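You operate a simulated robot arm through the tools that you are given. There is no shell and no other tool. Be economical: measure what you need, move in short steps, check, and stop when the job is done.

You are at the controls of a simulated two-armed robot. One attempt, no reset.

## Task
Hold the red lamp on the top of the packing bench steady with one hand and flip the red lamp switch the other way with the other.

The check looks at the end state, three seconds after you hand in, the way a careful person would. Anything else that was tipped, shoved, dropped, spilled or broken makes it a failure.

## Robot
Two 7-joint arms with two-finger parallel grippers on one trunk, on a base that drives. Base frame: it is fixed to the floor where the robot stands at the start and does not move with it; the origin is under the middle of the robot, x ahead of it, y to its left, z up; the surface under the hand at the start is at about z = 0.86. Readings come in m, degrees, newtons and seconds.
The left shoulder is at the start at [0.05, 0.168, 1.182], the right one opposite. With the tool pointing down near the work surface each hand reaches from about 0.2 to 0.66 m from the robot's upright axis, wherever it stands, measured 20 degrees to its own side. Places, roughly: red lamp switch [0.5, -0.1, 0.9]. Payload 1.57 kg a hand.
The TCP of each hand is the grasp point between the finger pads, 0.03 m short of the fingertips. In the tool frame z runs along the fingers and y along their closing line. The gripper opens to 0.08 m. The fingers are 0.017 m wide and 0.012 m thick; the gripper's body (0.04 by 0.082 m) begins 0.08 m behind the TCP.
Orientation is that of the tool frame in the base frame, as [roll, pitch, yaw] about the fixed x, y, z axes, in that order (R = Rz(yaw) Ry(pitch) Rx(roll)). With the fingers straight down and closing along the base's y, the tool's x points along the base's -x, its y along +y and its z along -z.

## Interface
- The arms move only by the tool play_rows. It takes "left_deltas", "right_deltas" or both (then of equal length, played together; a hand with none holds still); each is one flat list of numbers, 7 for each row, row after row: the closure, from 0 (fully open) to 1 (shut), then the shift along the tool's x, y, z in units of 300 mm (1.0 is 300 mm), then the turn, a rotation vector about the tool's x, y, z in units of 90 degrees (1.0 is 90 degrees). In form: [gripper, x, y, z, wx, wy, wz, gripper, x, y, z, wx, wy, wz, ...]. A call has 1 to 20 rows; each row is the pose to reach, as a shift and turn from the pose commanded when the call began, along the tool's axes at that moment. A call with a number of a shift or a turn outside -1 to 1 is refused whole. Each row takes 0.2 s and may step no farther than 0.05 m and 8.6 degrees from the row before; otherwise, or with a gripper value out of range, the whole call is refused. Where a pose cannot be reached the arm comes as near as it can. A force on the tool above 40 N (or 10 N above the force at the start of the call, whichever is more), or a blocked arm, ends the call early, and 0.2 s more pass. Each finger travels about 0.045 m/s and halts on what it meets, pressing with about 34 N; the grip force reading is that of the motor and also rises with nothing between the fingers. The clock runs only during rows and for 0.2 s after the last one: add rows that repeat a pose to give the fingers time. It gives the time, the measured TCP pose, the force on the tool (base axes), the opening and the grip force at its end, in the units of the frame above (readings bear some noise), with the torque about the TCP (base axes, N m) and any sound that the robot's microphone picked up.
- Cameras (640 x 400 px; columns grow to the right, rows downward): "scene" is now at [0.1246, -0.0295, 1.4009]; the picture's right is [-0.30, -0.95, 0.00], its down [-0.49, 0.15, -0.86] and it looks along [0.82, -0.26, -0.51] (base axes); focal length 250 px, centre (320, 200). "left" rides on the left gripper at [0.072, 0.007, -0.122] in its tool frame; the picture's right is [-0.09, 1.00, 0.00], its down [-0.84, -0.08, -0.54] and it looks along [-0.54, -0.05, 0.84] (tool axes); focal length 238 px, centre (320, 200). "right" rides on the right gripper at [0.072, -0.007, -0.122] in its tool frame; the picture's right is [0.09, 1.00, 0.00], its down [-0.84, 0.08, -0.54] and it looks along [-0.54, 0.05, 0.84] (tool axes); focal length 238 px, centre (320, 200). There is no depth. A picture from a camera that has moved, and an enlarged one, comes with that camera's place and axes in the base frame and with its lens.
- get_image(camera): a new picture of that camera. It takes no simulated time.
- move_column(by): slides the trunk up (or, below 0, down) by that many m; the arms and the scene camera ride with it, the base frame stays. It gives what a move gives, with no picture.
- drive_base(legs): drives the robot by 1 to 6 legs, each [ahead, left, turn to the left] in m, m and degrees, along the robot's own axes; the way and the turn of a leg run together, so that a leg with both is an arc; at most 1.5 m and 180 degrees a leg. The arms and the cameras ride along, it lands a little off, and it stops where it bumps. It gives what a move gives.
- aim_head(pan, tilt): turns the head with the scene camera to pan (to the left, within 80 degrees either way) and tilt (down, from -29 to 69), counted from straight ahead of the robot. It gives what a move gives.
- inspect(camera, box): a new picture of the part [left, top, right, bottom] of that camera's present view, enlarged. It takes no simulated time.
- sign_off(): hands the job in; it is judged then, once.

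Go step by step. Nothing tells you exact positions but the pictures and the camera data: compare them with the known pose of the tool, close in by small moves and look again before you grip or let go. The budget is 120 turns and 100 pictures, counting those below and the enlarged ones. Unless the task says otherwise, let go and move clear before handing in, and close with one line.

The tools are called after "Request:" as name(argument=value, ...) on one line, values as JSON. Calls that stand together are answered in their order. play_rows: Moves the arms, as the interface text tells. Its arguments: {"type":"object","properties":{"left_deltas":{"type":"array","items":{"type":"number"}},"right_deltas":{"type":"array","items":{"type":"number"}}},"required":[]} The other tools are called the same way: move_column (by) slides the trunk up or down; drive_base (legs) drives the base; aim_head (pan, tilt) turns the head that bears the scene camera; get_image (camera) takes a picture; inspect (camera, box) takes an enlarged picture of a part of a camera's view; sign_off () hands the job in.

At the start:

```text
time_s: 0.0
left_ee_pos: [0.4058, 0.0631, 1.1732]
left_tcp_rot: [179.9, 0.0, -180.0]
left_force: [0.4, 0.0, 0.5]
left_ft_torque: [-0.02, -0.02, 0.03]
left_grip_width: 0.0799
left_grasp_force: 0.1
right_ee_pos: [0.4848, -0.2987, 1.2196]
right_tcp_rot: [179.7, 0.1, 179.5]
right_force: [0.0, -0.4, -0.5]
right_ft_torque: [0.0, -0.02, 0.0]
right_grip_width: 0.0801
right_grasp_force: 0.0
trunk travel left (down, up): [-0.35, 0.093]
robot x, y, heading: [-0.0015, -0.0012, 0.1]
head pan, tilt: [-17.5, 30.7]
```

scene: 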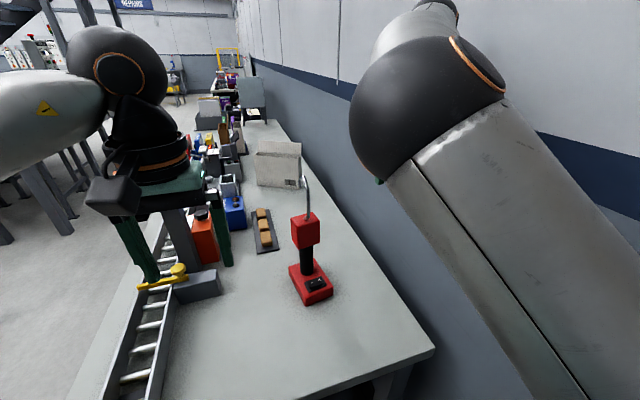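
right: 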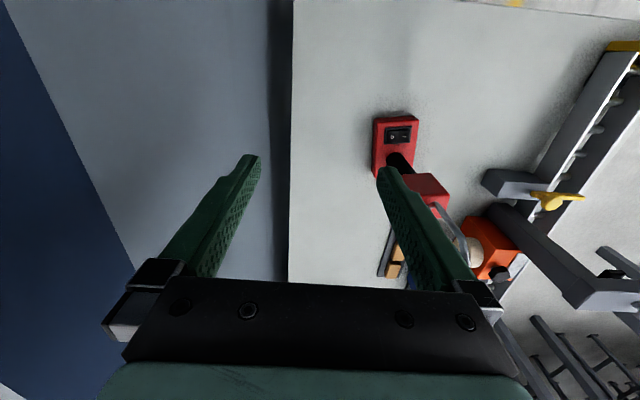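
left: 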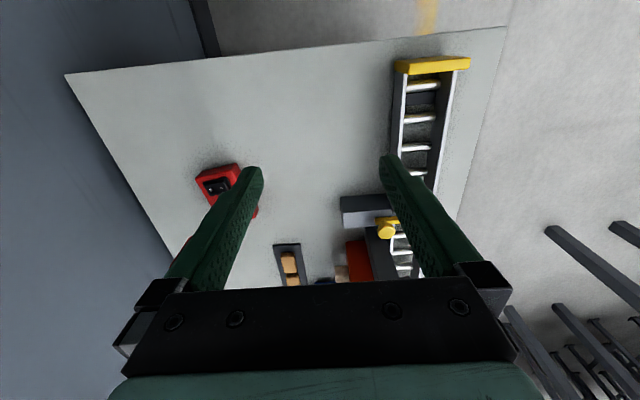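

I see a red lamp with a base carrying a black rocker switch, a dark stem and a red head. I'll zoom in to measure it.

Request:
inspect(camera="scene", box=[260, 160, 360, 320])

Request:
inspect(camera="right", box=[350, 100, 480, 220])

Request:
inspect(camera="left", box=[160, 140, 280, 260])

```text
2.50 times, centred on (310, 240) of scene
camera zoom: at [0.1246, -0.0295, 1.4009], right [-0.3, -0.95, 0.0], down [-0.49, 0.15, -0.86], along [0.82, -0.26, -0.51], focal length 626 px, centre (345, 100)
```

zoom: 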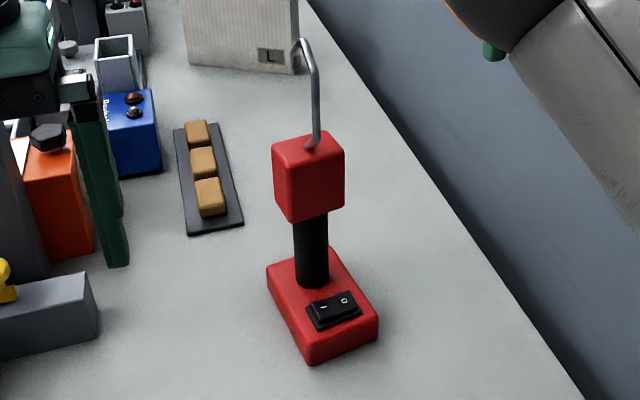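

```text
3.33 times, centred on (415, 160) of right
camera zoom: at [0.413, -0.3059, 1.3423], right [-0.08, 1.0, 0.01], down [0.84, 0.07, 0.54], along [0.54, 0.05, -0.84], focal length 794 px, centre (3, 333)
```

zoom: 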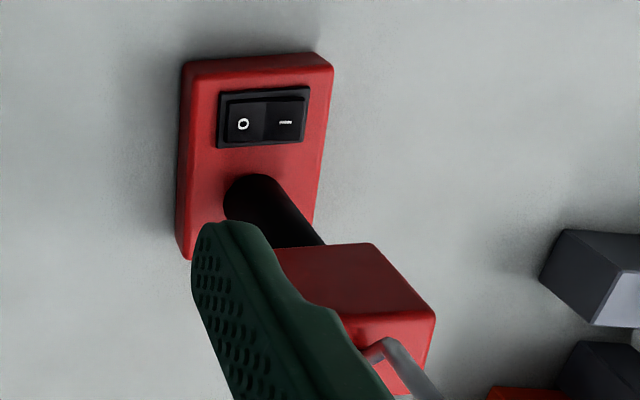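

```text
3.33 times, centred on (220, 200) of left
camera zoom: at [0.3324, 0.0687, 1.2968], right [0.09, 1.0, 0.0], down [0.84, -0.08, 0.54], along [0.54, -0.05, -0.84], focal length 794 px, centre (653, 200)
```

zoom: 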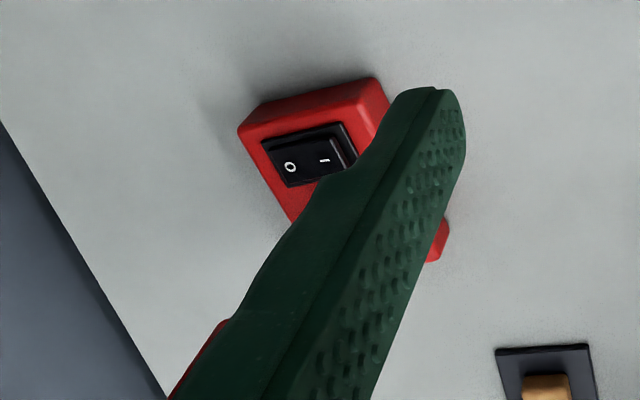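

The switch sits around (0.538, -0.148, 0.90), the stem around (0.58, -0.14), and the head spans about z 1.01-1.085. I'll zoom in more to see which way the rocker stands and how the lamp is turned.

Request:
inspect(camera="scene", box=[295, 265, 335, 305])

Request:
inspect(camera="right", box=[370, 110, 425, 150])

Request:
inspect(camera="scene", box=[280, 170, 340, 240])

```text
10.00 times, centred on (315, 285) of scene
camera zoom: at [0.1246, -0.0295, 1.4009], right [-0.3, -0.95, 0.0], down [-0.49, 0.15, -0.86], along [0.82, -0.26, -0.51], focal length 2502 px, centre (370, -650)
```

zoom: 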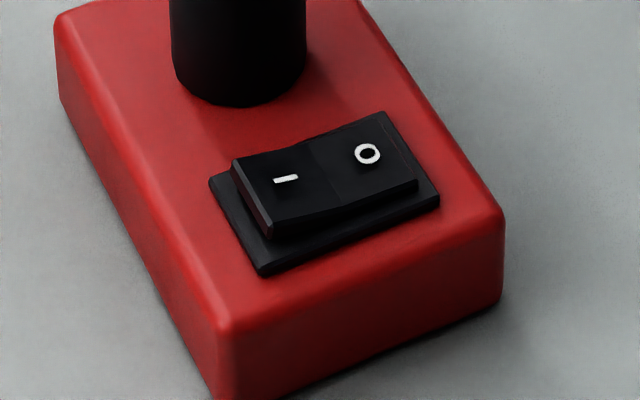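

```text
10.00 times, centred on (398, 130) of right
camera zoom: at [0.413, -0.3059, 1.3423], right [-0.08, 1.0, 0.01], down [0.84, 0.07, 0.54], along [0.54, 0.05, -0.84], focal length 2384 px, centre (-455, 900)
```

zoom: 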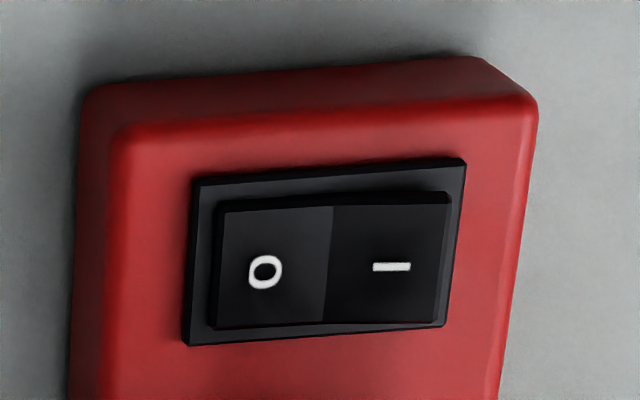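

```text
5.71 times, centred on (310, 205) of scene
camera zoom: at [0.1246, -0.0295, 1.4009], right [-0.3, -0.95, 0.0], down [-0.49, 0.15, -0.86], along [0.82, -0.26, -0.51], focal length 1430 px, centre (377, 171)
```

zoom: 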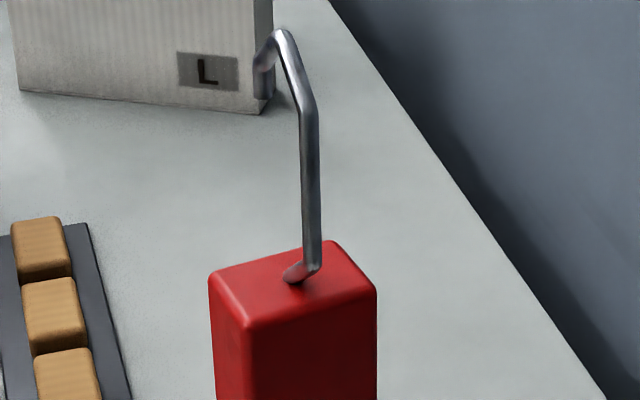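

The I half (left, y≈-0.138) stands raised and the O half is pressed, so I need to press the I half down. The left hand will take the stem from the left side; first I'll turn the left tool by 90° and tilt the right hand 30° so its body stays clear of the lamp head.

Request:
play_rows(left_deltas=[0, 0, 0, 0, 0, 0, -0.0909, 0, 0, 0, 0, 0, 0, -0.1818, 0, 0, 0, 0, 0, 0, -0.2727, 0, 0, 0, 0, 0, 0, -0.3636, 0, 0, 0, 0, 0, 0, -0.4545, 0, 0, 0, 0, 0, 0, -0.5455, 0, 0, 0, 0, 0, 0, -0.6364, 0, 0, 0, 0, 0, 0, -0.7273, 0, 0, 0, 0, 0, 0, -0.8182, 0, 0, 0, 0, 0, 0, -0.9091, 0, 0, 0, 0, 0, 0, -1.0], right_deltas=[0.2, 0, 0, 0, 0, -0.08, 0, 0.4, 0, 0, 0, 0, -0.16, 0, 0.6, 0, 0, 0, 0, -0.24, 0, 0.8, 0, 0, 0, 0, -0.333, 0, 1, 0, 0, 0, 0, -0.333, 0, 1, 0, 0, 0, 0, -0.333, 0, 1, 0, 0, 0, 0, -0.333, 0, 1, 0, 0, 0, 0, -0.333, 0, 1, 0, 0, 0, 0, -0.333, 0, 1, 0, 0, 0, 0, -0.333, 0, 1, 0, 0, 0, 0, -0.333, 0])

```text
time_s: 2.4
left_ee_pos: [0.4056, 0.0627, 1.1731]
left_tcp_rot: [180.0, 0.0, -89.8]
left_force: [0.9, -0.4, -0.6]
left_ft_torque: [-0.01, -0.02, 0.0]
left_grip_width: 0.08
left_grasp_force: 0.0
right_ee_pos: [0.4843, -0.2991, 1.2181]
right_tcp_rot: [179.3, 29.9, 179.0]
right_force: [0.3, -0.2, 0.0]
right_ft_torque: [-0.03, -0.01, 0.0]
right_grip_width: 0.0
right_grasp_force: 21.1
trunk travel left (down, up): [-0.35, 0.093]
robot x, y, heading: [0.0007, 0.0005, 0.2]
head pan, tilt: [-17.5, 30.7]
```

Both turns went through. Now I'll tilt the left hand so its fingers point towards the lamp (-y, 30° down), shifting it left and ahead as it turns.

Request:
play_rows(left_deltas=[0, -0.04, -0.05, 0, 0, 0.0833, 0, 0, -0.08, -0.1, 0, 0, 0.1667, 0, 0, -0.12, -0.15, 0, 0, 0.25, 0, 0, -0.16, -0.2, 0, 0, 0.3333, 0, 0, -0.2, -0.25, 0, 0, 0.4167, 0, 0, -0.24, -0.3, 0, 0, 0.5, 0, 0, -0.28, -0.35, 0, 0, 0.5833, 0, 0, -0.3, -0.4, 0, 0, 0.6667, 0])

Request:
get_image(camera="scene")

Request:
get_image(camera="left")

Request:
get_image(camera="right")

```text
time_s: 4.2
left_ee_pos: [0.5267, 0.1544, 1.1729]
left_tcp_rot: [-179.9, -60.1, -89.9]
left_force: [0.1, -0.3, -0.2]
left_ft_torque: [0.03, -0.01, 0.02]
left_grip_width: 0.0801
left_grasp_force: 0.1
right_ee_pos: [0.4854, -0.2994, 1.2183]
right_tcp_rot: [179.4, 29.7, 179.2]
right_force: [0.1, -0.2, 0.2]
right_ft_torque: [-0.04, -0.01, -0.01]
right_grip_width: 0.0001
right_grasp_force: 21.7
trunk travel left (down, up): [-0.35, 0.093]
robot x, y, heading: [0.0024, 0.0004, 0.1]
head pan, tilt: [-17.5, 30.7]
```

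```text
90 pictures are left
camera scene: at [0.1228, -0.0355, 1.4012], right [-0.37, -0.93, 0.0], down [-0.47, 0.19, -0.86], along [0.8, -0.32, -0.51], focal length 250 px, centre (320, 200)
```

scene: 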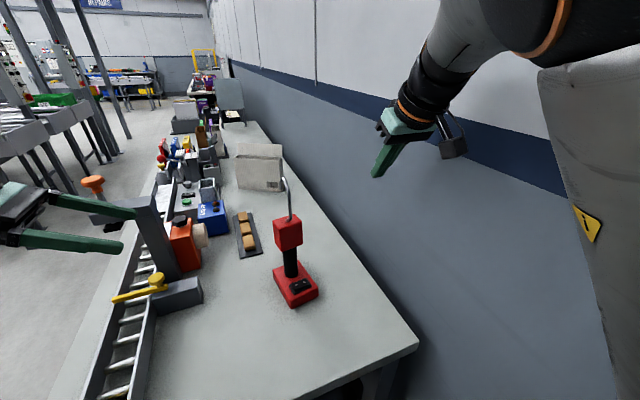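

```text
89 pictures are left
camera left: at [0.5186, 0.2229, 1.2973], right [-1.0, 0.05, -0.08], down [0.08, 0.89, -0.46], along [0.05, -0.46, -0.89], focal length 238 px, centre (320, 200)
```

left: 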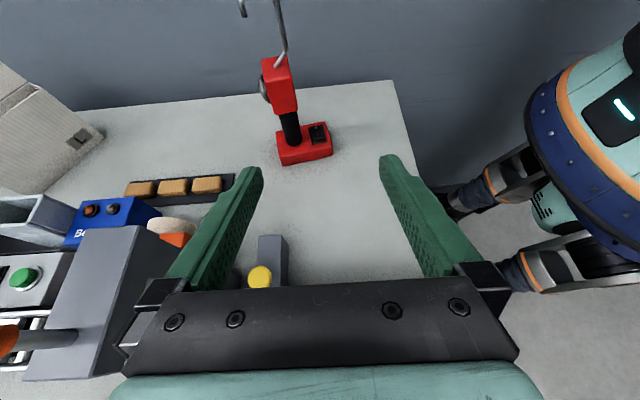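

```text
88 pictures are left
camera right: at [0.3622, -0.3051, 1.289], right [-0.07, 1.0, -0.04], down [0.46, 0.07, 0.89], along [0.89, 0.05, -0.46], focal length 238 px, centre (320, 200)
```

right: 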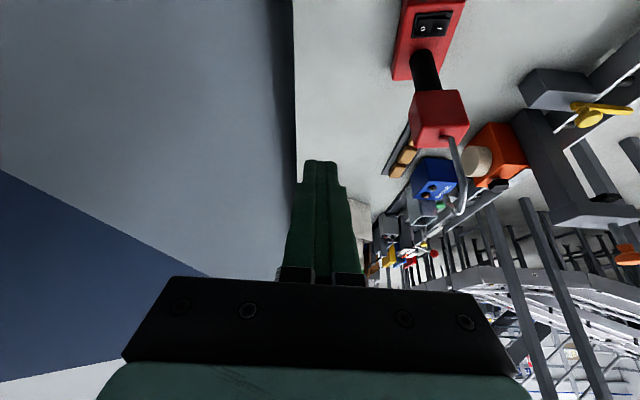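

The left hand points at the lamp as planned. I put the stem at about (0.585, -0.134), with the grey post (x ≥ 0.70) and yellow handle clear of the path. Next I'll go to a standoff about 15 cm short of the stem.

Request:
play_rows(left_deltas=[0, -0.0284, -0.0386, 0.135, 0, 0, 0, 0, -0.0568, -0.0772, 0.27, 0, 0, 0, 0, -0.0852, -0.1158, 0.405, 0, 0, 0, 0, -0.1136, -0.1544, 0.54, 0, 0, 0, 0, -0.142, -0.193, 0.675, 0, 0, 0])

Request:
get_image(camera="scene")

Request:
get_image(camera="left")

```text
time_s: 5.4
left_ee_pos: [0.5848, -0.0021, 1.0328]
left_tcp_rot: [-179.9, -60.0, -90.0]
left_force: [0.4, -0.3, -0.2]
left_ft_torque: [-0.02, 0.03, 0.02]
left_grip_width: 0.0797
left_grasp_force: 0.1
right_ee_pos: [0.4856, -0.3009, 1.2183]
right_tcp_rot: [179.4, 29.8, 179.2]
right_force: [-0.1, -0.5, 0.2]
right_ft_torque: [0.01, 0.01, 0.0]
right_grip_width: 0.0
right_grasp_force: 21.4
trunk travel left (down, up): [-0.35, 0.093]
robot x, y, heading: [-0.0024, -0.0012, -0.0]
head pan, tilt: [-17.5, 30.7]
```

```text
87 pictures are left
camera scene: at [0.1227, -0.0363, 1.4009], right [-0.37, -0.93, 0.0], down [-0.47, 0.19, -0.86], along [0.8, -0.32, -0.51], focal length 250 px, centre (320, 200)
```

scene: 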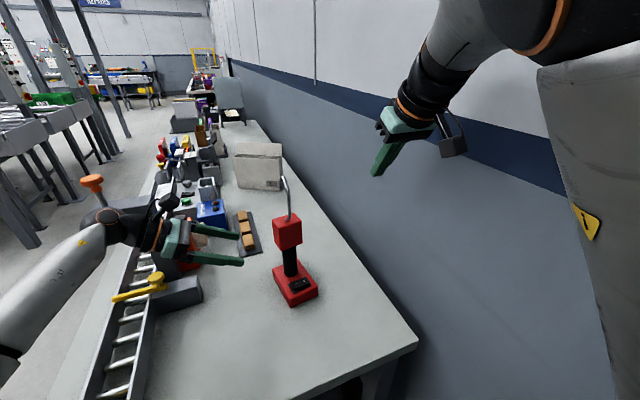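

```text
86 pictures are left
camera left: at [0.5764, 0.067, 1.1588], right [-1.0, 0.05, -0.08], down [0.08, 0.89, -0.45], along [0.05, -0.46, -0.89], focal length 238 px, centre (320, 200)
```

left: 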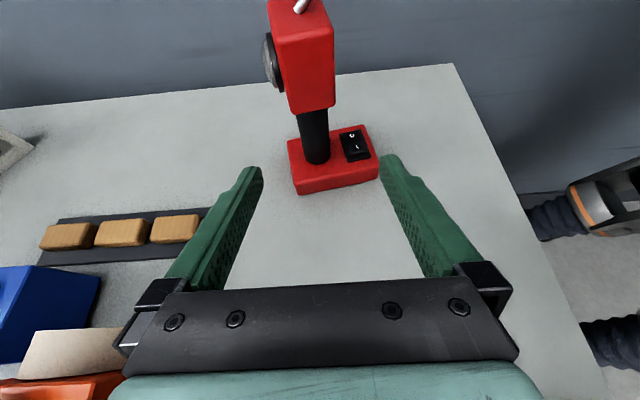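

The stem base projects to about (0.590, -0.135), so the approach line is right. I'll go most of the way in and look again.

Request:
play_rows(left_deltas=[0, -0.003, -0.003, 0.12, 0, 0, 0, 0, -0.006, -0.006, 0.24, 0, 0, 0, 0, -0.01, -0.013, 0.36, 0, 0, 0])

Request:
get_image(camera="left")

Request:
inspect(camera="scene", box=[200, 160, 360, 320])

```text
time_s: 6.2
left_ee_pos: [0.5871, -0.0935, 0.9788]
left_tcp_rot: [-179.9, -60.0, -90.0]
left_force: [-0.7, 0.3, -0.4]
left_ft_torque: [0.02, -0.01, -0.03]
left_grip_width: 0.08
left_grasp_force: 0.0
right_ee_pos: [0.4841, -0.2993, 1.2188]
right_tcp_rot: [179.4, 29.9, 179.2]
right_force: [0.0, -0.1, 0.4]
right_ft_torque: [0.0, 0.02, -0.04]
right_grip_width: 0.0001
right_grasp_force: 21.6
trunk travel left (down, up): [-0.35, 0.093]
robot x, y, heading: [0.0008, 0.0017, -0.2]
head pan, tilt: [-17.5, 30.7]
```

```text
85 pictures are left
camera left: at [0.5788, -0.0242, 1.1032], right [-1.0, 0.05, -0.08], down [0.08, 0.89, -0.45], along [0.05, -0.46, -0.89], focal length 238 px, centre (320, 200)
```

left: 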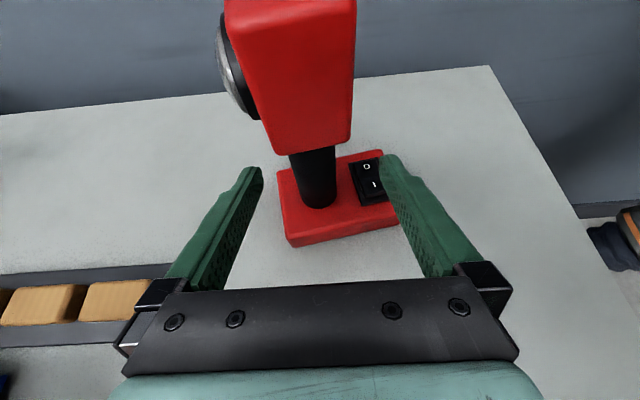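

```text
2.50 times, centred on (280, 240) of scene
camera zoom: at [0.1224, -0.0365, 1.4007], right [-0.37, -0.93, 0.0], down [-0.48, 0.19, -0.86], along [0.8, -0.32, -0.51], focal length 626 px, centre (420, 100)
```

zoom: 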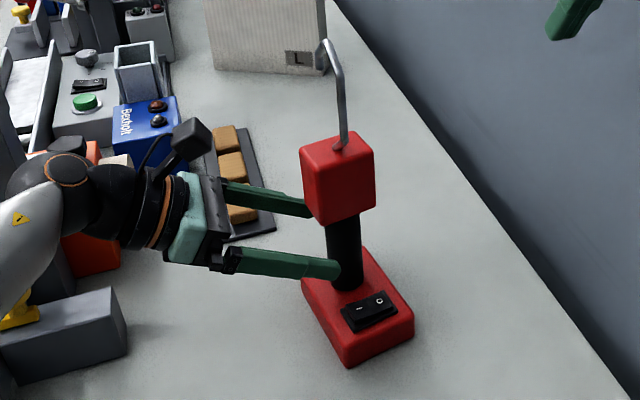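

The stem is centred between the fingers. I'll move in the last 4 cm, leaving room between the wrist camera and the lamp head.

Request:
play_rows(left_deltas=[0, 0, -0.01, 0.066, 0, 0, 0, 0, 0, -0.013, 0.133, 0, 0, 0])

Request:
get_image(camera="left")

Request:
inspect(camera="scene", box=[220, 180, 340, 320])

```text
time_s: 6.8
left_ee_pos: [0.5897, -0.1271, 0.9592]
left_tcp_rot: [-179.8, -60.0, -90.2]
left_force: [0.1, -0.5, -0.1]
left_ft_torque: [-0.01, -0.02, 0.0]
left_grip_width: 0.08
left_grasp_force: 0.0
right_ee_pos: [0.4851, -0.3006, 1.218]
right_tcp_rot: [179.3, 29.9, 179.3]
right_force: [-1.0, -0.2, 0.1]
right_ft_torque: [0.01, -0.01, 0.02]
right_grip_width: 0.0
right_grasp_force: 21.5
trunk travel left (down, up): [-0.35, 0.093]
robot x, y, heading: [-0.0057, 0.0012, 0.1]
head pan, tilt: [-17.5, 30.7]
```

```text
83 pictures are left
camera left: at [0.582, -0.059, 1.0842], right [-1.0, 0.05, -0.08], down [0.08, 0.89, -0.45], along [0.05, -0.46, -0.89], focal length 238 px, centre (320, 200)
```

left: 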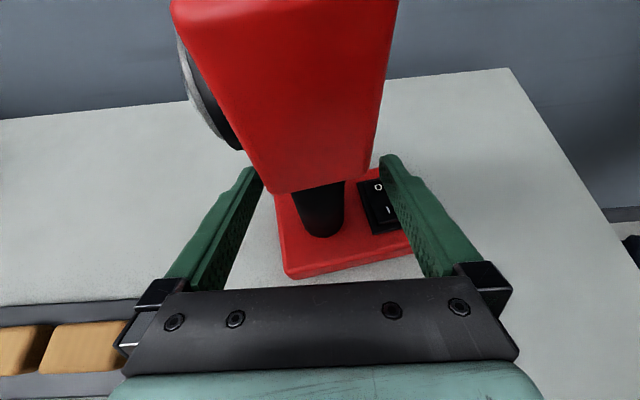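

```text
2.86 times, centred on (280, 250) of scene
camera zoom: at [0.1219, -0.0368, 1.4006], right [-0.37, -0.93, 0.0], down [-0.48, 0.19, -0.86], along [0.8, -0.32, -0.51], focal length 715 px, centre (434, 57)
```

zoom: 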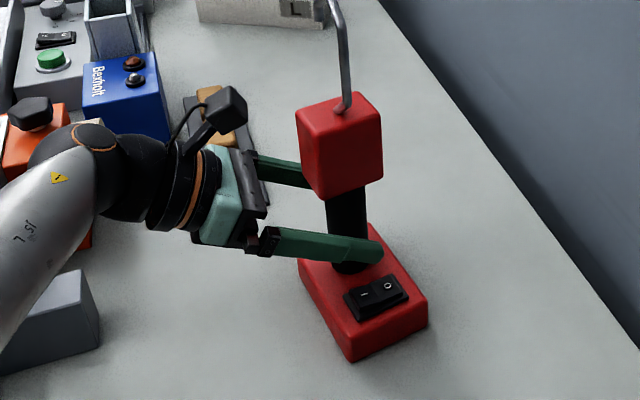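

The stem sits between the pads at about x = 0.592. I'll nudge 2 mm and close the left hand on it.

Request:
play_rows(left_deltas=[0, 0, -0.008, 0, 0, 0, 0, 0.3, 0, -0.008, 0, 0, 0, 0, 0.5, 0, -0.008, 0, 0, 0, 0, 0.7, 0, -0.008, 0, 0, 0, 0, 0.85, 0, -0.008, 0, 0, 0, 0, 1, 0, -0.008, 0, 0, 0, 0, 1, 0, -0.008, 0, 0, 0, 0])

Request:
get_image(camera="left")

Request:
inspect(camera="scene", box=[240, 200, 340, 320])

```text
time_s: 8.4
left_ee_pos: [0.5915, -0.127, 0.9591]
left_tcp_rot: [-179.9, -60.0, -89.9]
left_force: [4.8, -0.3, 2.3]
left_ft_torque: [-0.06, -0.12, 0.09]
left_grip_width: 0.035
left_grasp_force: 33.8
right_ee_pos: [0.4846, -0.2998, 1.2182]
right_tcp_rot: [179.6, 29.8, 179.3]
right_force: [-0.5, 0.0, 0.3]
right_ft_torque: [-0.04, 0.02, 0.01]
right_grip_width: 0.0
right_grasp_force: 20.9
trunk travel left (down, up): [-0.35, 0.093]
robot x, y, heading: [0.0025, 0.0023, -0.1]
head pan, tilt: [-17.5, 30.7]
```

```text
81 pictures are left
camera left: at [0.5829, -0.0578, 1.0842], right [-1.0, 0.04, -0.08], down [0.08, 0.89, -0.45], along [0.05, -0.46, -0.89], focal length 238 px, centre (320, 200)
```

left: 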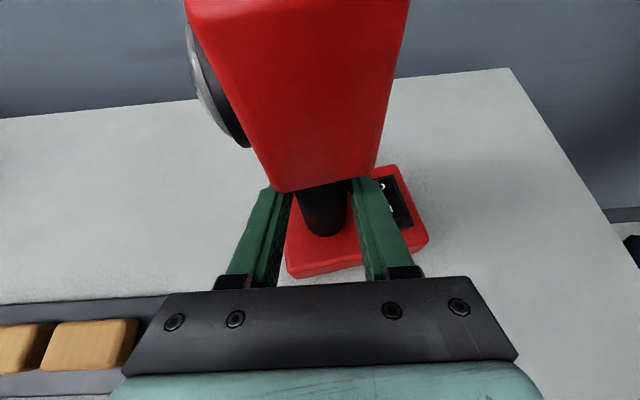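

```text
3.33 times, centred on (290, 260) of scene
camera zoom: at [0.1226, -0.0359, 1.4003], right [-0.37, -0.93, 0.0], down [-0.48, 0.19, -0.86], along [0.8, -0.32, -0.52], focal length 834 px, centre (420, 0)
```

zoom: 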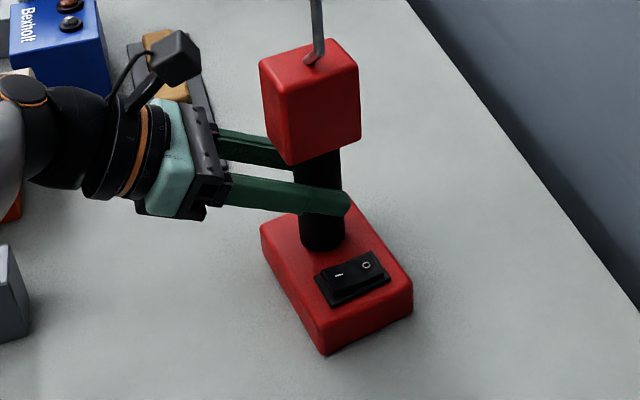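

The left hand holds the stem (width 0.035, 34 N). Measured again, the raised I half is at about (0.54, -0.137, 0.905), so I'll bring the closed right fingers to a hover some 6 cm above it.

Request:
play_rows(right_deltas=[1, 0.037, 0.0786, 0.104, 0, 0, 0, 1, 0.074, 0.157, 0.208, 0, 0, 0, 1, 0.111, 0.236, 0.312, 0, 0, 0, 1, 0.148, 0.314, 0.416, 0, 0, 0, 1, 0.185, 0.393, 0.52, 0, 0, 0, 1, 0.222, 0.471, 0.624, 0, 0, 0, 1, 0.259, 0.55, 0.728, 0, 0, 0])

Request:
get_image(camera="right")

Request:
inspect(camera="scene", box=[240, 180, 360, 320])

Request:
get_image(camera="left")

```text
time_s: 10.0
left_ee_pos: [0.5912, -0.1259, 0.9592]
left_tcp_rot: [-179.9, -59.9, -90.1]
left_force: [0.2, 3.8, 2.3]
left_ft_torque: [0.08, 0.37, -0.31]
left_grip_width: 0.0352
left_grasp_force: 34.2
right_ee_pos: [0.6071, -0.25, 0.9938]
right_tcp_rot: [179.8, 30.1, 179.6]
right_force: [0.6, 0.2, -0.1]
right_ft_torque: [-0.03, -0.01, 0.0]
right_grip_width: 0.0
right_grasp_force: 21.3
right hand out of reach, approached as far as the arm can: row 1, 2, 3, 4, 5, 6, 7
trunk travel left (down, up): [-0.35, 0.093]
robot x, y, heading: [0.0017, -0.0001, 0.3]
head pan, tilt: [-17.5, 30.7]
```

```text
79 pictures are left
camera right: at [0.484, -0.2541, 1.065], right [-0.07, 1.0, -0.04], down [0.45, 0.07, 0.89], along [0.89, 0.05, -0.46], focal length 238 px, centre (320, 200)
```

right: 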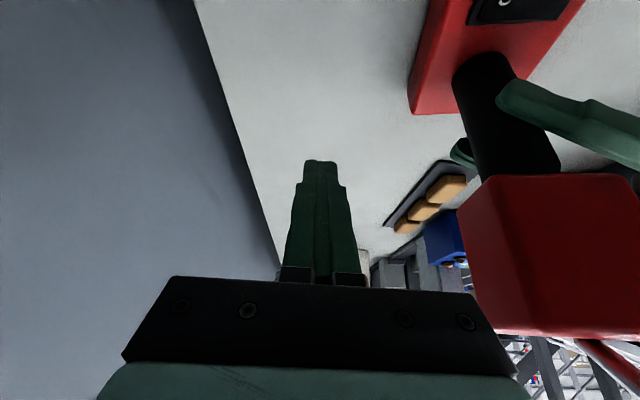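

```text
2.86 times, centred on (300, 250) of scene
camera zoom: at [0.1244, -0.0283, 1.401], right [-0.3, -0.95, 0.0], down [-0.49, 0.15, -0.86], along [0.82, -0.26, -0.51], focal length 715 px, centre (377, 57)
```

zoom: 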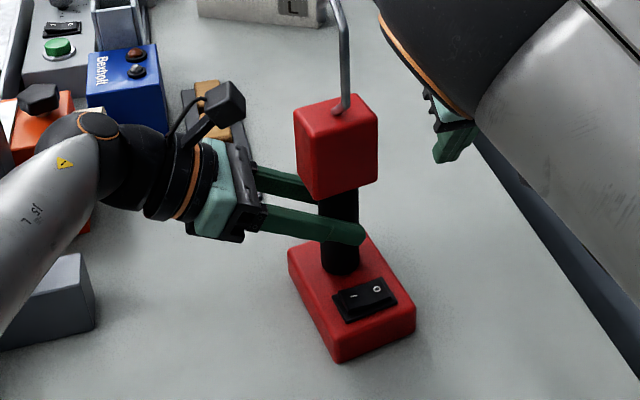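

```text
77 pictures are left
camera left: at [0.5821, -0.0574, 1.0842], right [-1.0, 0.05, -0.08], down [0.08, 0.89, -0.45], along [0.05, -0.46, -0.89], focal length 238 px, centre (320, 200)
```

left: 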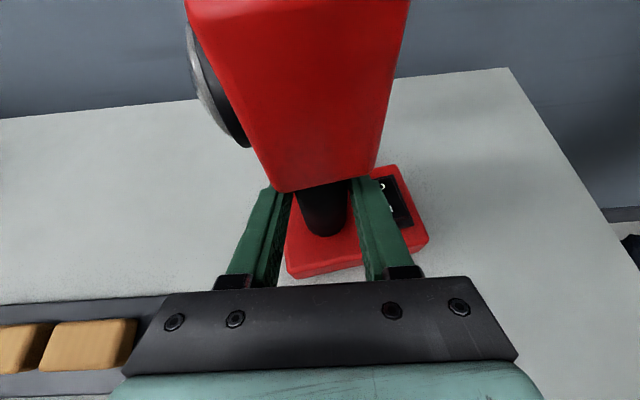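

The right hand could not reach that tilted pose and ended up off to the side at (0.607, -0.25), touching nothing. I'll retrace the path up to where it started, then use less tilt.

Request:
play_rows(right_deltas=[1, -0.037, -0.0786, -0.104, 0, 0, 0, 1, -0.074, -0.157, -0.208, 0, 0, 0, 1, -0.111, -0.236, -0.312, 0, 0, 0, 1, -0.148, -0.314, -0.416, 0, 0, 0, 1, -0.185, -0.393, -0.52, 0, 0, 0, 1, -0.222, -0.471, -0.624, 0, 0, 0, 1, -0.259, -0.55, -0.728, 0, 0, 0])

```text
time_s: 11.3
left_ee_pos: [0.5895, -0.1266, 0.9588]
left_tcp_rot: [-179.8, -60.1, -90.1]
left_force: [0.0, -0.8, -2.0]
left_ft_torque: [0.07, -0.07, 0.04]
left_grip_width: 0.0351
left_grasp_force: 34.0
right_ee_pos: [0.5789, -0.3536, 1.1579]
right_tcp_rot: [177.9, 29.0, -179.6]
right_force: [2.3, 15.4, 1.2]
right_ft_torque: [-1.46, 0.23, -1.06]
right_grip_width: 0.0001
right_grasp_force: 20.9
trunk travel left (down, up): [-0.35, 0.093]
robot x, y, heading: [-0.0007, -0.0017, 0.4]
head pan, tilt: [-17.5, 30.7]
stopped in row 6 (right hand): the force on the tool passed its limit at 79 N (the readings are from after the stop); the commanded pose is now the measured one
```

The arm brushed the wall on the right, and deltas now count from the actual pose. I'll ease off to the left first, then back away from the wall.

Request:
play_rows(right_deltas=[1, 0, 0.067, 0, 0, 0, 0, 1, 0, 0.167, 0, 0, 0, 0, 1, 0.063, 0.2, -0.113, 0, 0, 0, 1, 0.126, 0.2, -0.226, 0, 0, 0, 1, 0.189, 0.2, -0.34, 0, 0, 0])

Request:
get_image(camera="scene")

```text
time_s: 12.5
left_ee_pos: [0.589, -0.1285, 0.9598]
left_tcp_rot: [-179.8, -60.1, -90.1]
left_force: [0.3, -0.5, -0.2]
left_ft_torque: [0.04, -0.02, 0.0]
left_grip_width: 0.0355
left_grasp_force: 33.8
right_ee_pos: [0.4766, -0.3028, 1.2164]
right_tcp_rot: [177.6, 28.5, 179.7]
right_force: [0.3, 0.4, 0.8]
right_ft_torque: [0.01, 0.01, -0.01]
right_grip_width: 0.0001
right_grasp_force: 21.0
trunk travel left (down, up): [-0.35, 0.093]
robot x, y, heading: [0.0012, 0.0009, 0.0]
head pan, tilt: [-17.5, 30.7]
```

```text
76 pictures are left
camera scene: at [0.1231, -0.0333, 1.4019], right [-0.35, -0.94, 0.0], down [-0.47, 0.17, -0.87], along [0.81, -0.3, -0.5], focal length 250 px, centre (320, 200)
```

scene: 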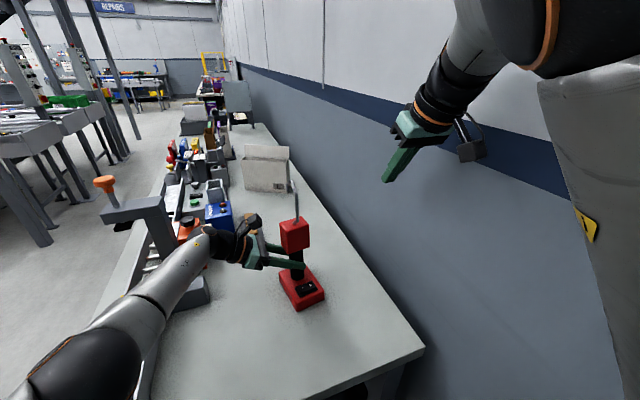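

Clear now, with the left hand still holding. I'll reduce the right tilt to about 10° and bring the hand in line with the switch at the present height.

Request:
play_rows(right_deltas=[1, 0, 0.1, 0, 0, 0.07, 0, 1, 0, 0.22, 0, 0, 0.14, 0, 1, 0, 0.34, 0, 0, 0.2, 0, 1, 0, 0.45, 0, 0, 0.2, 0, 1, 0, 0.55, 0, 0, 0.2, 0])

```text
time_s: 13.7
left_ee_pos: [0.59, -0.1281, 0.9599]
left_tcp_rot: [-179.9, -60.2, -90.1]
left_force: [0.2, 0.6, -0.5]
left_ft_torque: [0.03, -0.06, -0.02]
left_grip_width: 0.035
left_grasp_force: 34.1
right_ee_pos: [0.5223, -0.1788, 1.2544]
right_tcp_rot: [178.2, 10.7, -179.5]
right_force: [-0.1, -0.2, 0.0]
right_ft_torque: [-0.01, -0.02, 0.0]
right_grip_width: 0.0002
right_grasp_force: 21.3
right hand out of reach, approached as far as the arm can: row 2, 3, 4, 5
trunk travel left (down, up): [-0.35, 0.093]
robot x, y, heading: [0.0018, 0.0023, 0.2]
head pan, tilt: [-17.5, 30.7]
```

Reach gets better lower down. I'll go straight down about 15 cm, staying in front of the lamp head.

Request:
play_rows(right_deltas=[1, 0.023, 0.025, 0.122, 0, 0, 0, 1, 0.046, 0.05, 0.245, 0, 0, 0, 1, 0.07, 0.075, 0.367, 0, 0, 0, 1, 0.093, 0.1, 0.49, 0, 0, 0])

Request:
get_image(camera="right")

Request:
get_image(camera="scene")

```text
time_s: 14.7
left_ee_pos: [0.5903, -0.1272, 0.9591]
left_tcp_rot: [-179.8, -60.2, -90.1]
left_force: [0.6, 0.3, -1.2]
left_ft_torque: [0.05, -0.03, -0.02]
left_grip_width: 0.035
left_grasp_force: 33.6
right_ee_pos: [0.5796, -0.1909, 1.122]
right_tcp_rot: [177.6, 10.9, 179.9]
right_force: [0.4, 0.0, 0.7]
right_ft_torque: [-0.02, -0.02, -0.01]
right_grip_width: 0.0003
right_grasp_force: 21.3
right hand out of reach, approached as far as the arm can: row 1, 2, 3, 4
trunk travel left (down, up): [-0.35, 0.093]
robot x, y, heading: [0.0003, -0.0047, 0.1]
head pan, tilt: [-17.5, 30.7]
```

```text
75 pictures are left
camera right: at [0.4869, -0.2002, 1.229], right [-0.1, 0.99, 0.02], down [0.72, 0.05, 0.69], along [0.69, 0.08, -0.72], focal length 238 px, centre (320, 200)
```

right: 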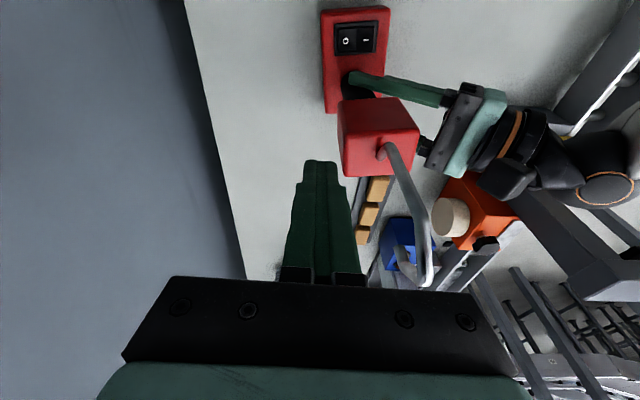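

```text
74 pictures are left
camera scene: at [0.1257, -0.029, 1.4007], right [-0.3, -0.95, 0.0], down [-0.49, 0.15, -0.86], along [0.82, -0.26, -0.51], focal length 250 px, centre (320, 200)
```

scene: 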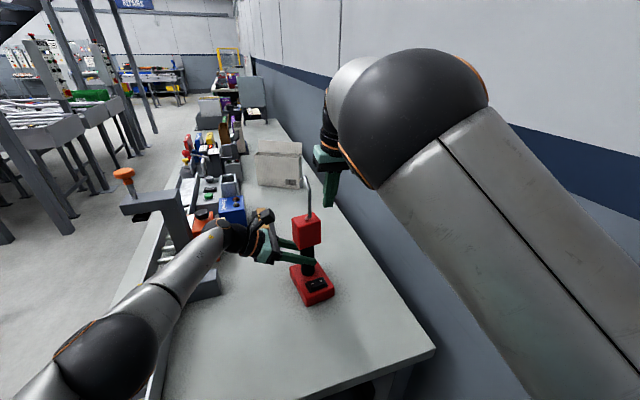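

The right arm seems to hit an inner reach limit while the hand is tilted forward. I'll make the tool vertical and back off slightly to the right, to test what it can reach away from the lamp.

Request:
play_rows(right_deltas=[1, 0, -0.1, 0, 0, 0.06, 0, 1, 0.1, -0.12, 0.066, 0, 0.12, 0, 1, 0.194, -0.12, 0.133, 0, 0.12, 0, 1, 0.194, -0.12, 0.133, 0, 0.12, 0])

```text
time_s: 15.7
left_ee_pos: [0.5902, -0.1281, 0.9589]
left_tcp_rot: [-179.8, -60.2, -90.0]
left_force: [-1.2, -0.4, -0.4]
left_ft_torque: [0.06, -0.02, -0.01]
left_grip_width: 0.0353
left_grasp_force: 33.9
right_ee_pos: [0.5291, -0.2235, 1.0697]
right_tcp_rot: [177.9, -0.1, -179.5]
right_force: [0.3, -0.5, -0.1]
right_ft_torque: [0.01, 0.03, 0.01]
right_grip_width: 0.0001
right_grasp_force: 20.9
trunk travel left (down, up): [-0.35, 0.093]
robot x, y, heading: [-0.0006, 0.0013, 0.6]
head pan, tilt: [-17.5, 30.7]
```

Vertical works here. Now I'll lower beside the switch, leaning the hand to the right by 25° and a bit back so the gripper body clears the lamp head.

Request:
play_rows(right_deltas=[1, 0.003, 0.0, 0.05, -0.07, -0.022, 0, 1, 0.006, 0.03, 0.1, -0.14, -0.045, 0, 1, 0.01, 0.08, 0.17, -0.21, -0.067, 0, 1, 0.013, 0.128, 0.233, -0.278, -0.09, 0, 1, 0.013, 0.128, 0.233, -0.278, -0.09, 0])

Request:
get_image(camera="right")

Request:
inspect(camera="scene", box=[240, 160, 400, 320])

Request:
get_image(camera="left")

```text
time_s: 16.9
left_ee_pos: [0.5899, -0.1271, 0.9598]
left_tcp_rot: [-179.8, -60.2, -90.2]
left_force: [-0.7, -0.4, -0.1]
left_ft_torque: [0.03, -0.05, -0.01]
left_grip_width: 0.0353
left_grasp_force: 33.9
right_ee_pos: [0.5254, -0.18, 1.0027]
right_tcp_rot: [153.0, 8.0, 178.9]
right_force: [-0.5, -0.8, -0.6]
right_ft_torque: [0.03, 0.0, 0.01]
right_grip_width: 0.0
right_grasp_force: 21.7
trunk travel left (down, up): [-0.35, 0.093]
robot x, y, heading: [-0.0004, -0.0039, 0.1]
head pan, tilt: [-17.5, 30.7]
```

```text
73 pictures are left
camera right: at [0.439, -0.2384, 1.0981], right [-0.14, 0.89, 0.43], down [0.75, -0.19, 0.63], along [0.64, 0.41, -0.64], focal length 238 px, centre (320, 200)
```

right: 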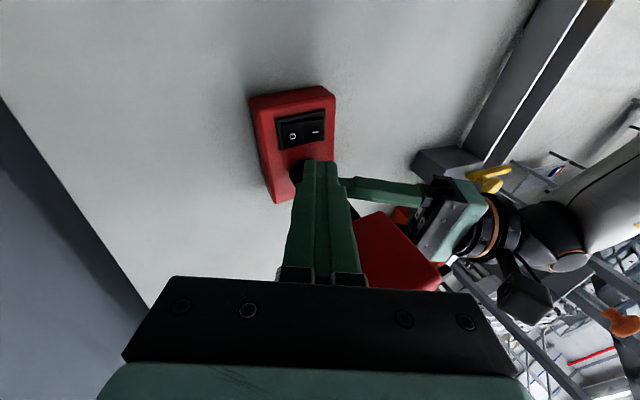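

```text
2.50 times, centred on (320, 240) of scene
camera zoom: at [0.1248, -0.0289, 1.4008], right [-0.3, -0.95, 0.0], down [-0.49, 0.15, -0.86], along [0.82, -0.26, -0.51], focal length 626 px, centre (320, 100)
```

zoom: 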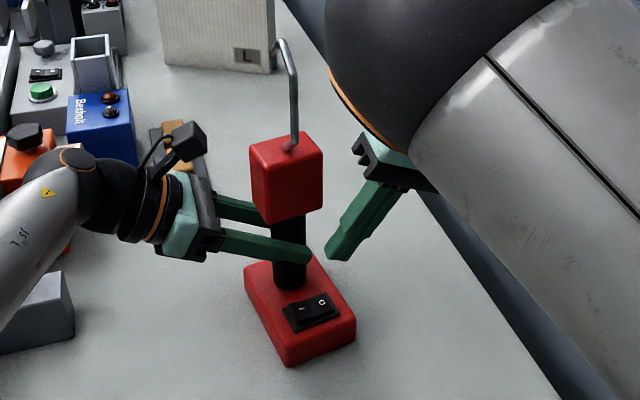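

```text
71 pictures are left
camera left: at [0.5817, -0.0585, 1.0844], right [-1.0, 0.05, -0.08], down [0.08, 0.89, -0.46], along [0.05, -0.46, -0.89], focal length 238 px, centre (320, 200)
```

left: 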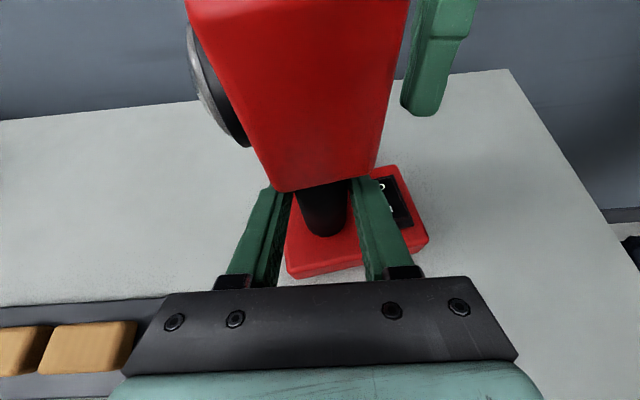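

Clear of everything. The I half is measured at (0.537, -0.139) by both cameras, so I'll move to about 2-3 cm above it and look once more.

Request:
play_rows(right_deltas=[1, 0.0015, 0.05, 0.07, 0, 0, 0, 1, 0.003, 0.067, 0.177, 0, 0, 0, 1, 0.003, 0.067, 0.177, 0, 0, 0])

Request:
get_image(camera="right")

Request:
inspect(camera="scene", box=[270, 220, 370, 320])

Request:
get_image(camera="left")

```text
time_s: 17.7
left_ee_pos: [0.5899, -0.1281, 0.9595]
left_tcp_rot: [-179.9, -60.2, -90.2]
left_force: [0.1, -0.1, -0.2]
left_ft_torque: [0.02, -0.03, -0.01]
left_grip_width: 0.0353
left_grasp_force: 34.0
right_ee_pos: [0.5379, -0.1473, 0.9651]
right_tcp_rot: [153.0, 7.9, 178.9]
right_force: [-0.1, 0.3, 0.5]
right_ft_torque: [-0.01, -0.01, -0.01]
right_grip_width: 0.0
right_grasp_force: 21.6
right hand out of reach, approached as far as the arm can: row 2, 3
trunk travel left (down, up): [-0.35, 0.093]
robot x, y, heading: [-0.0013, 0.0004, 0.2]
head pan, tilt: [-17.5, 30.7]
```

```text
70 pictures are left
camera right: at [0.4511, -0.2064, 1.0605], right [-0.14, 0.89, 0.44], down [0.75, -0.19, 0.63], along [0.64, 0.41, -0.64], focal length 238 px, centre (320, 200)
```

right: 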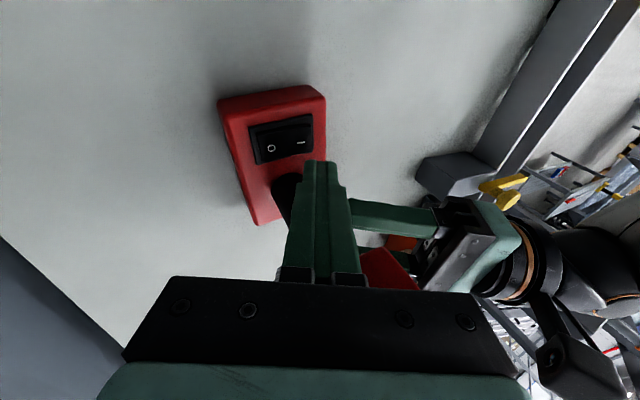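

```text
4.00 times, centred on (320, 270) of scene
camera zoom: at [0.1247, -0.029, 1.4008], right [-0.3, -0.95, 0.0], down [-0.49, 0.15, -0.86], along [0.82, -0.26, -0.51], focal length 1001 px, centre (320, -80)
```

zoom: 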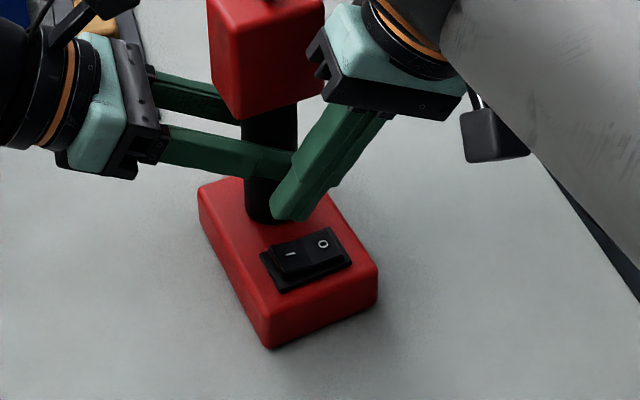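

```text
68 pictures are left
camera left: at [0.5816, -0.0585, 1.0844], right [-1.0, 0.05, -0.08], down [0.08, 0.89, -0.46], along [0.05, -0.46, -0.89], focal length 238 px, centre (320, 200)
```

left: 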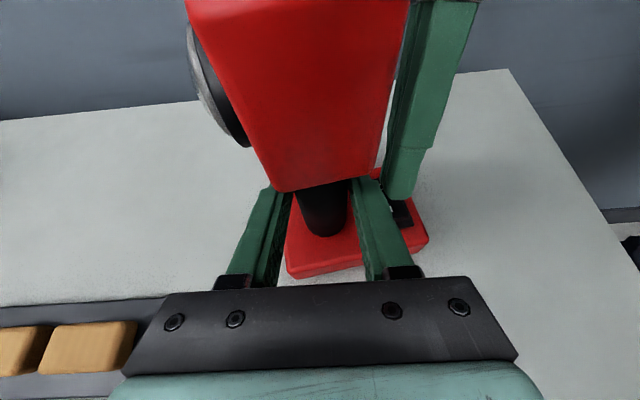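

The hand is a few mm short of the wanted spot, right at the reach limit. I'll take out most of the backward tilt (5°), which moves the wrist forward and gains reach, and correct the position.

Request:
play_rows(right_deltas=[1, 0.0, 0.0, 0.0, 0, 0.055, 0, 1, 0.02, 0.009, 0.039, 0, 0.055, 0, 1, 0.02, 0.009, 0.039, 0, 0.055, 0])

Request:
get_image(camera="right")

Request:
inspect(camera="scene", box=[270, 220, 370, 320])

Request:
inspect(camera="left", box=[330, 100, 490, 260])

```text
time_s: 18.5
left_ee_pos: [0.5896, -0.127, 0.9584]
left_tcp_rot: [-179.9, -60.2, -90.3]
left_force: [0.8, 0.8, 0.2]
left_ft_torque: [0.05, -0.09, -0.03]
left_grip_width: 0.0352
left_grasp_force: 33.9
right_ee_pos: [0.5335, -0.1401, 0.9547]
right_tcp_rot: [153.2, 3.5, -178.8]
right_force: [0.1, -0.1, -0.2]
right_ft_torque: [-0.03, 0.0, 0.0]
right_grip_width: 0.0002
right_grasp_force: 21.1
trunk travel left (down, up): [-0.35, 0.093]
robot x, y, heading: [-0.0027, 0.0027, 0.1]
head pan, tilt: [-17.5, 30.7]
```

```text
67 pictures are left
camera right: at [0.4562, -0.2012, 1.0572], right [-0.14, 0.89, 0.44], down [0.81, -0.16, 0.57], along [0.57, 0.43, -0.69], focal length 238 px, centre (320, 200)
```

right: 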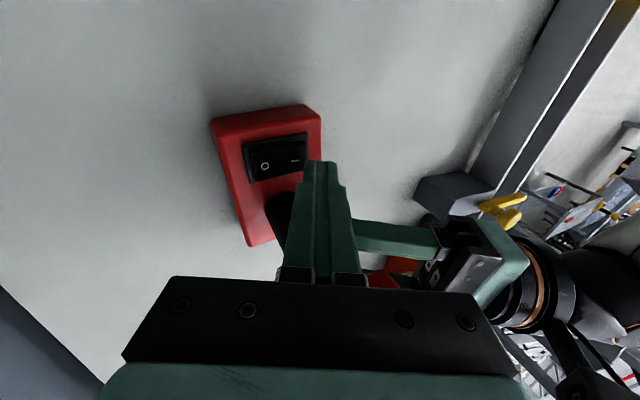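

```text
4.00 times, centred on (320, 270) of scene
camera zoom: at [0.125, -0.029, 1.4008], right [-0.3, -0.95, 0.0], down [-0.49, 0.15, -0.86], along [0.82, -0.26, -0.51], focal length 1001 px, centre (320, -80)
```

zoom: 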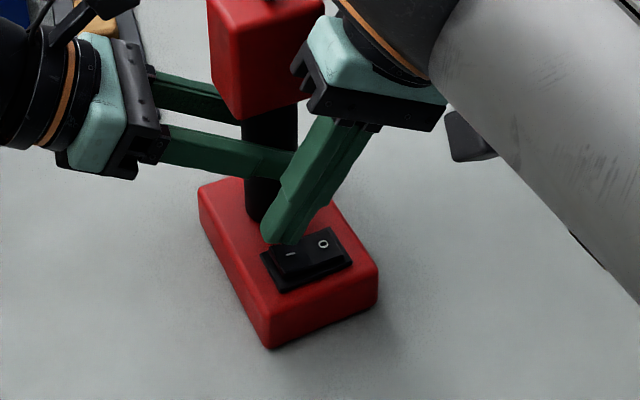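

```text
2.50 times, centred on (410, 180) of left
camera zoom: at [0.5817, -0.0586, 1.0843], right [-1.0, 0.05, -0.08], down [0.08, 0.89, -0.46], along [0.05, -0.46, -0.89], focal length 596 px, centre (95, 250)
```

zoom: 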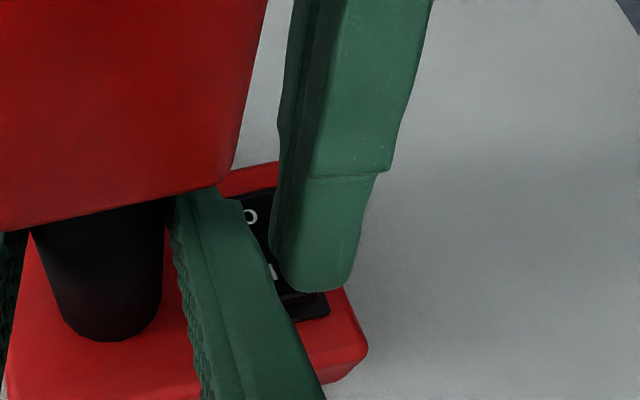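

The fingertip is poised over the I half, with clearance to the head and the left finger. Next I'll shift 5 mm outward and press down in small steps, watching the force and listening.

Request:
play_rows(right_deltas=[1, -0.011, -0.004, 0.044, 0, 0, 0, 1, -0.01, -0.013, 0.062, 0, 0, 0, 1, -0.009, -0.022, 0.079, 0, 0, 0])

Request:
inspect(camera="scene", box=[290, 255, 350, 315])

Request:
inspect(camera="right", box=[190, 90, 350, 250])

```text
time_s: 19.3
left_ee_pos: [0.5917, -0.126, 0.9593]
left_tcp_rot: [-179.5, -60.0, -90.0]
left_force: [19.0, -1.0, -9.9]
left_ft_torque: [-0.83, 0.28, 0.43]
left_grip_width: 0.0353
left_grasp_force: 34.2
right_ee_pos: [0.5364, -0.1338, 0.9337]
right_tcp_rot: [153.1, 3.6, -178.8]
right_force: [-23.5, -4.3, 25.9]
right_ft_torque: [0.02, -0.99, -0.35]
right_grip_width: 0.0003
right_grasp_force: 21.4
trunk travel left (down, up): [-0.35, 0.093]
robot x, y, heading: [0.0015, 0.0013, 0.2]
head pan, tilt: [-17.5, 30.7]
heard: click
```

```text
6.67 times, centred on (320, 285) of scene
camera zoom: at [0.1232, -0.0292, 1.4013], right [-0.3, -0.95, 0.0], down [-0.49, 0.15, -0.86], along [0.82, -0.26, -0.51], focal length 1668 px, centre (320, -367)
```

zoom: 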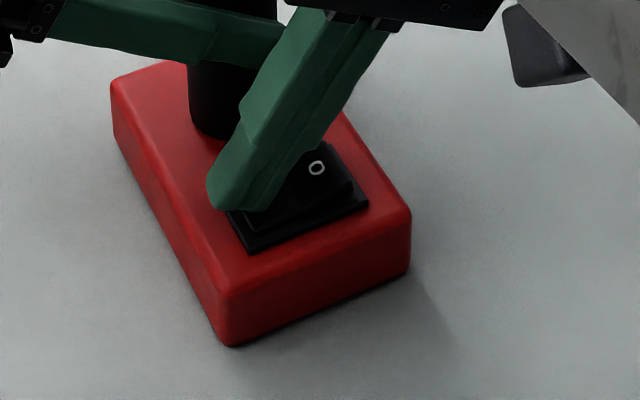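

```text
2.50 times, centred on (270, 170) of right
camera zoom: at [0.4592, -0.1968, 1.0354], right [-0.14, 0.89, 0.44], down [0.81, -0.16, 0.57], along [0.57, 0.44, -0.69], focal length 596 px, centre (445, 275)
```

zoom: 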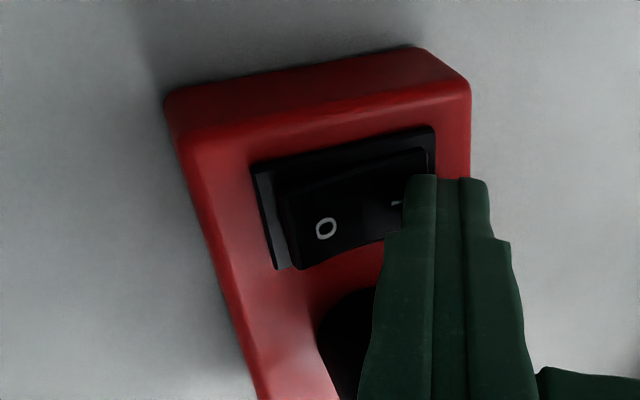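

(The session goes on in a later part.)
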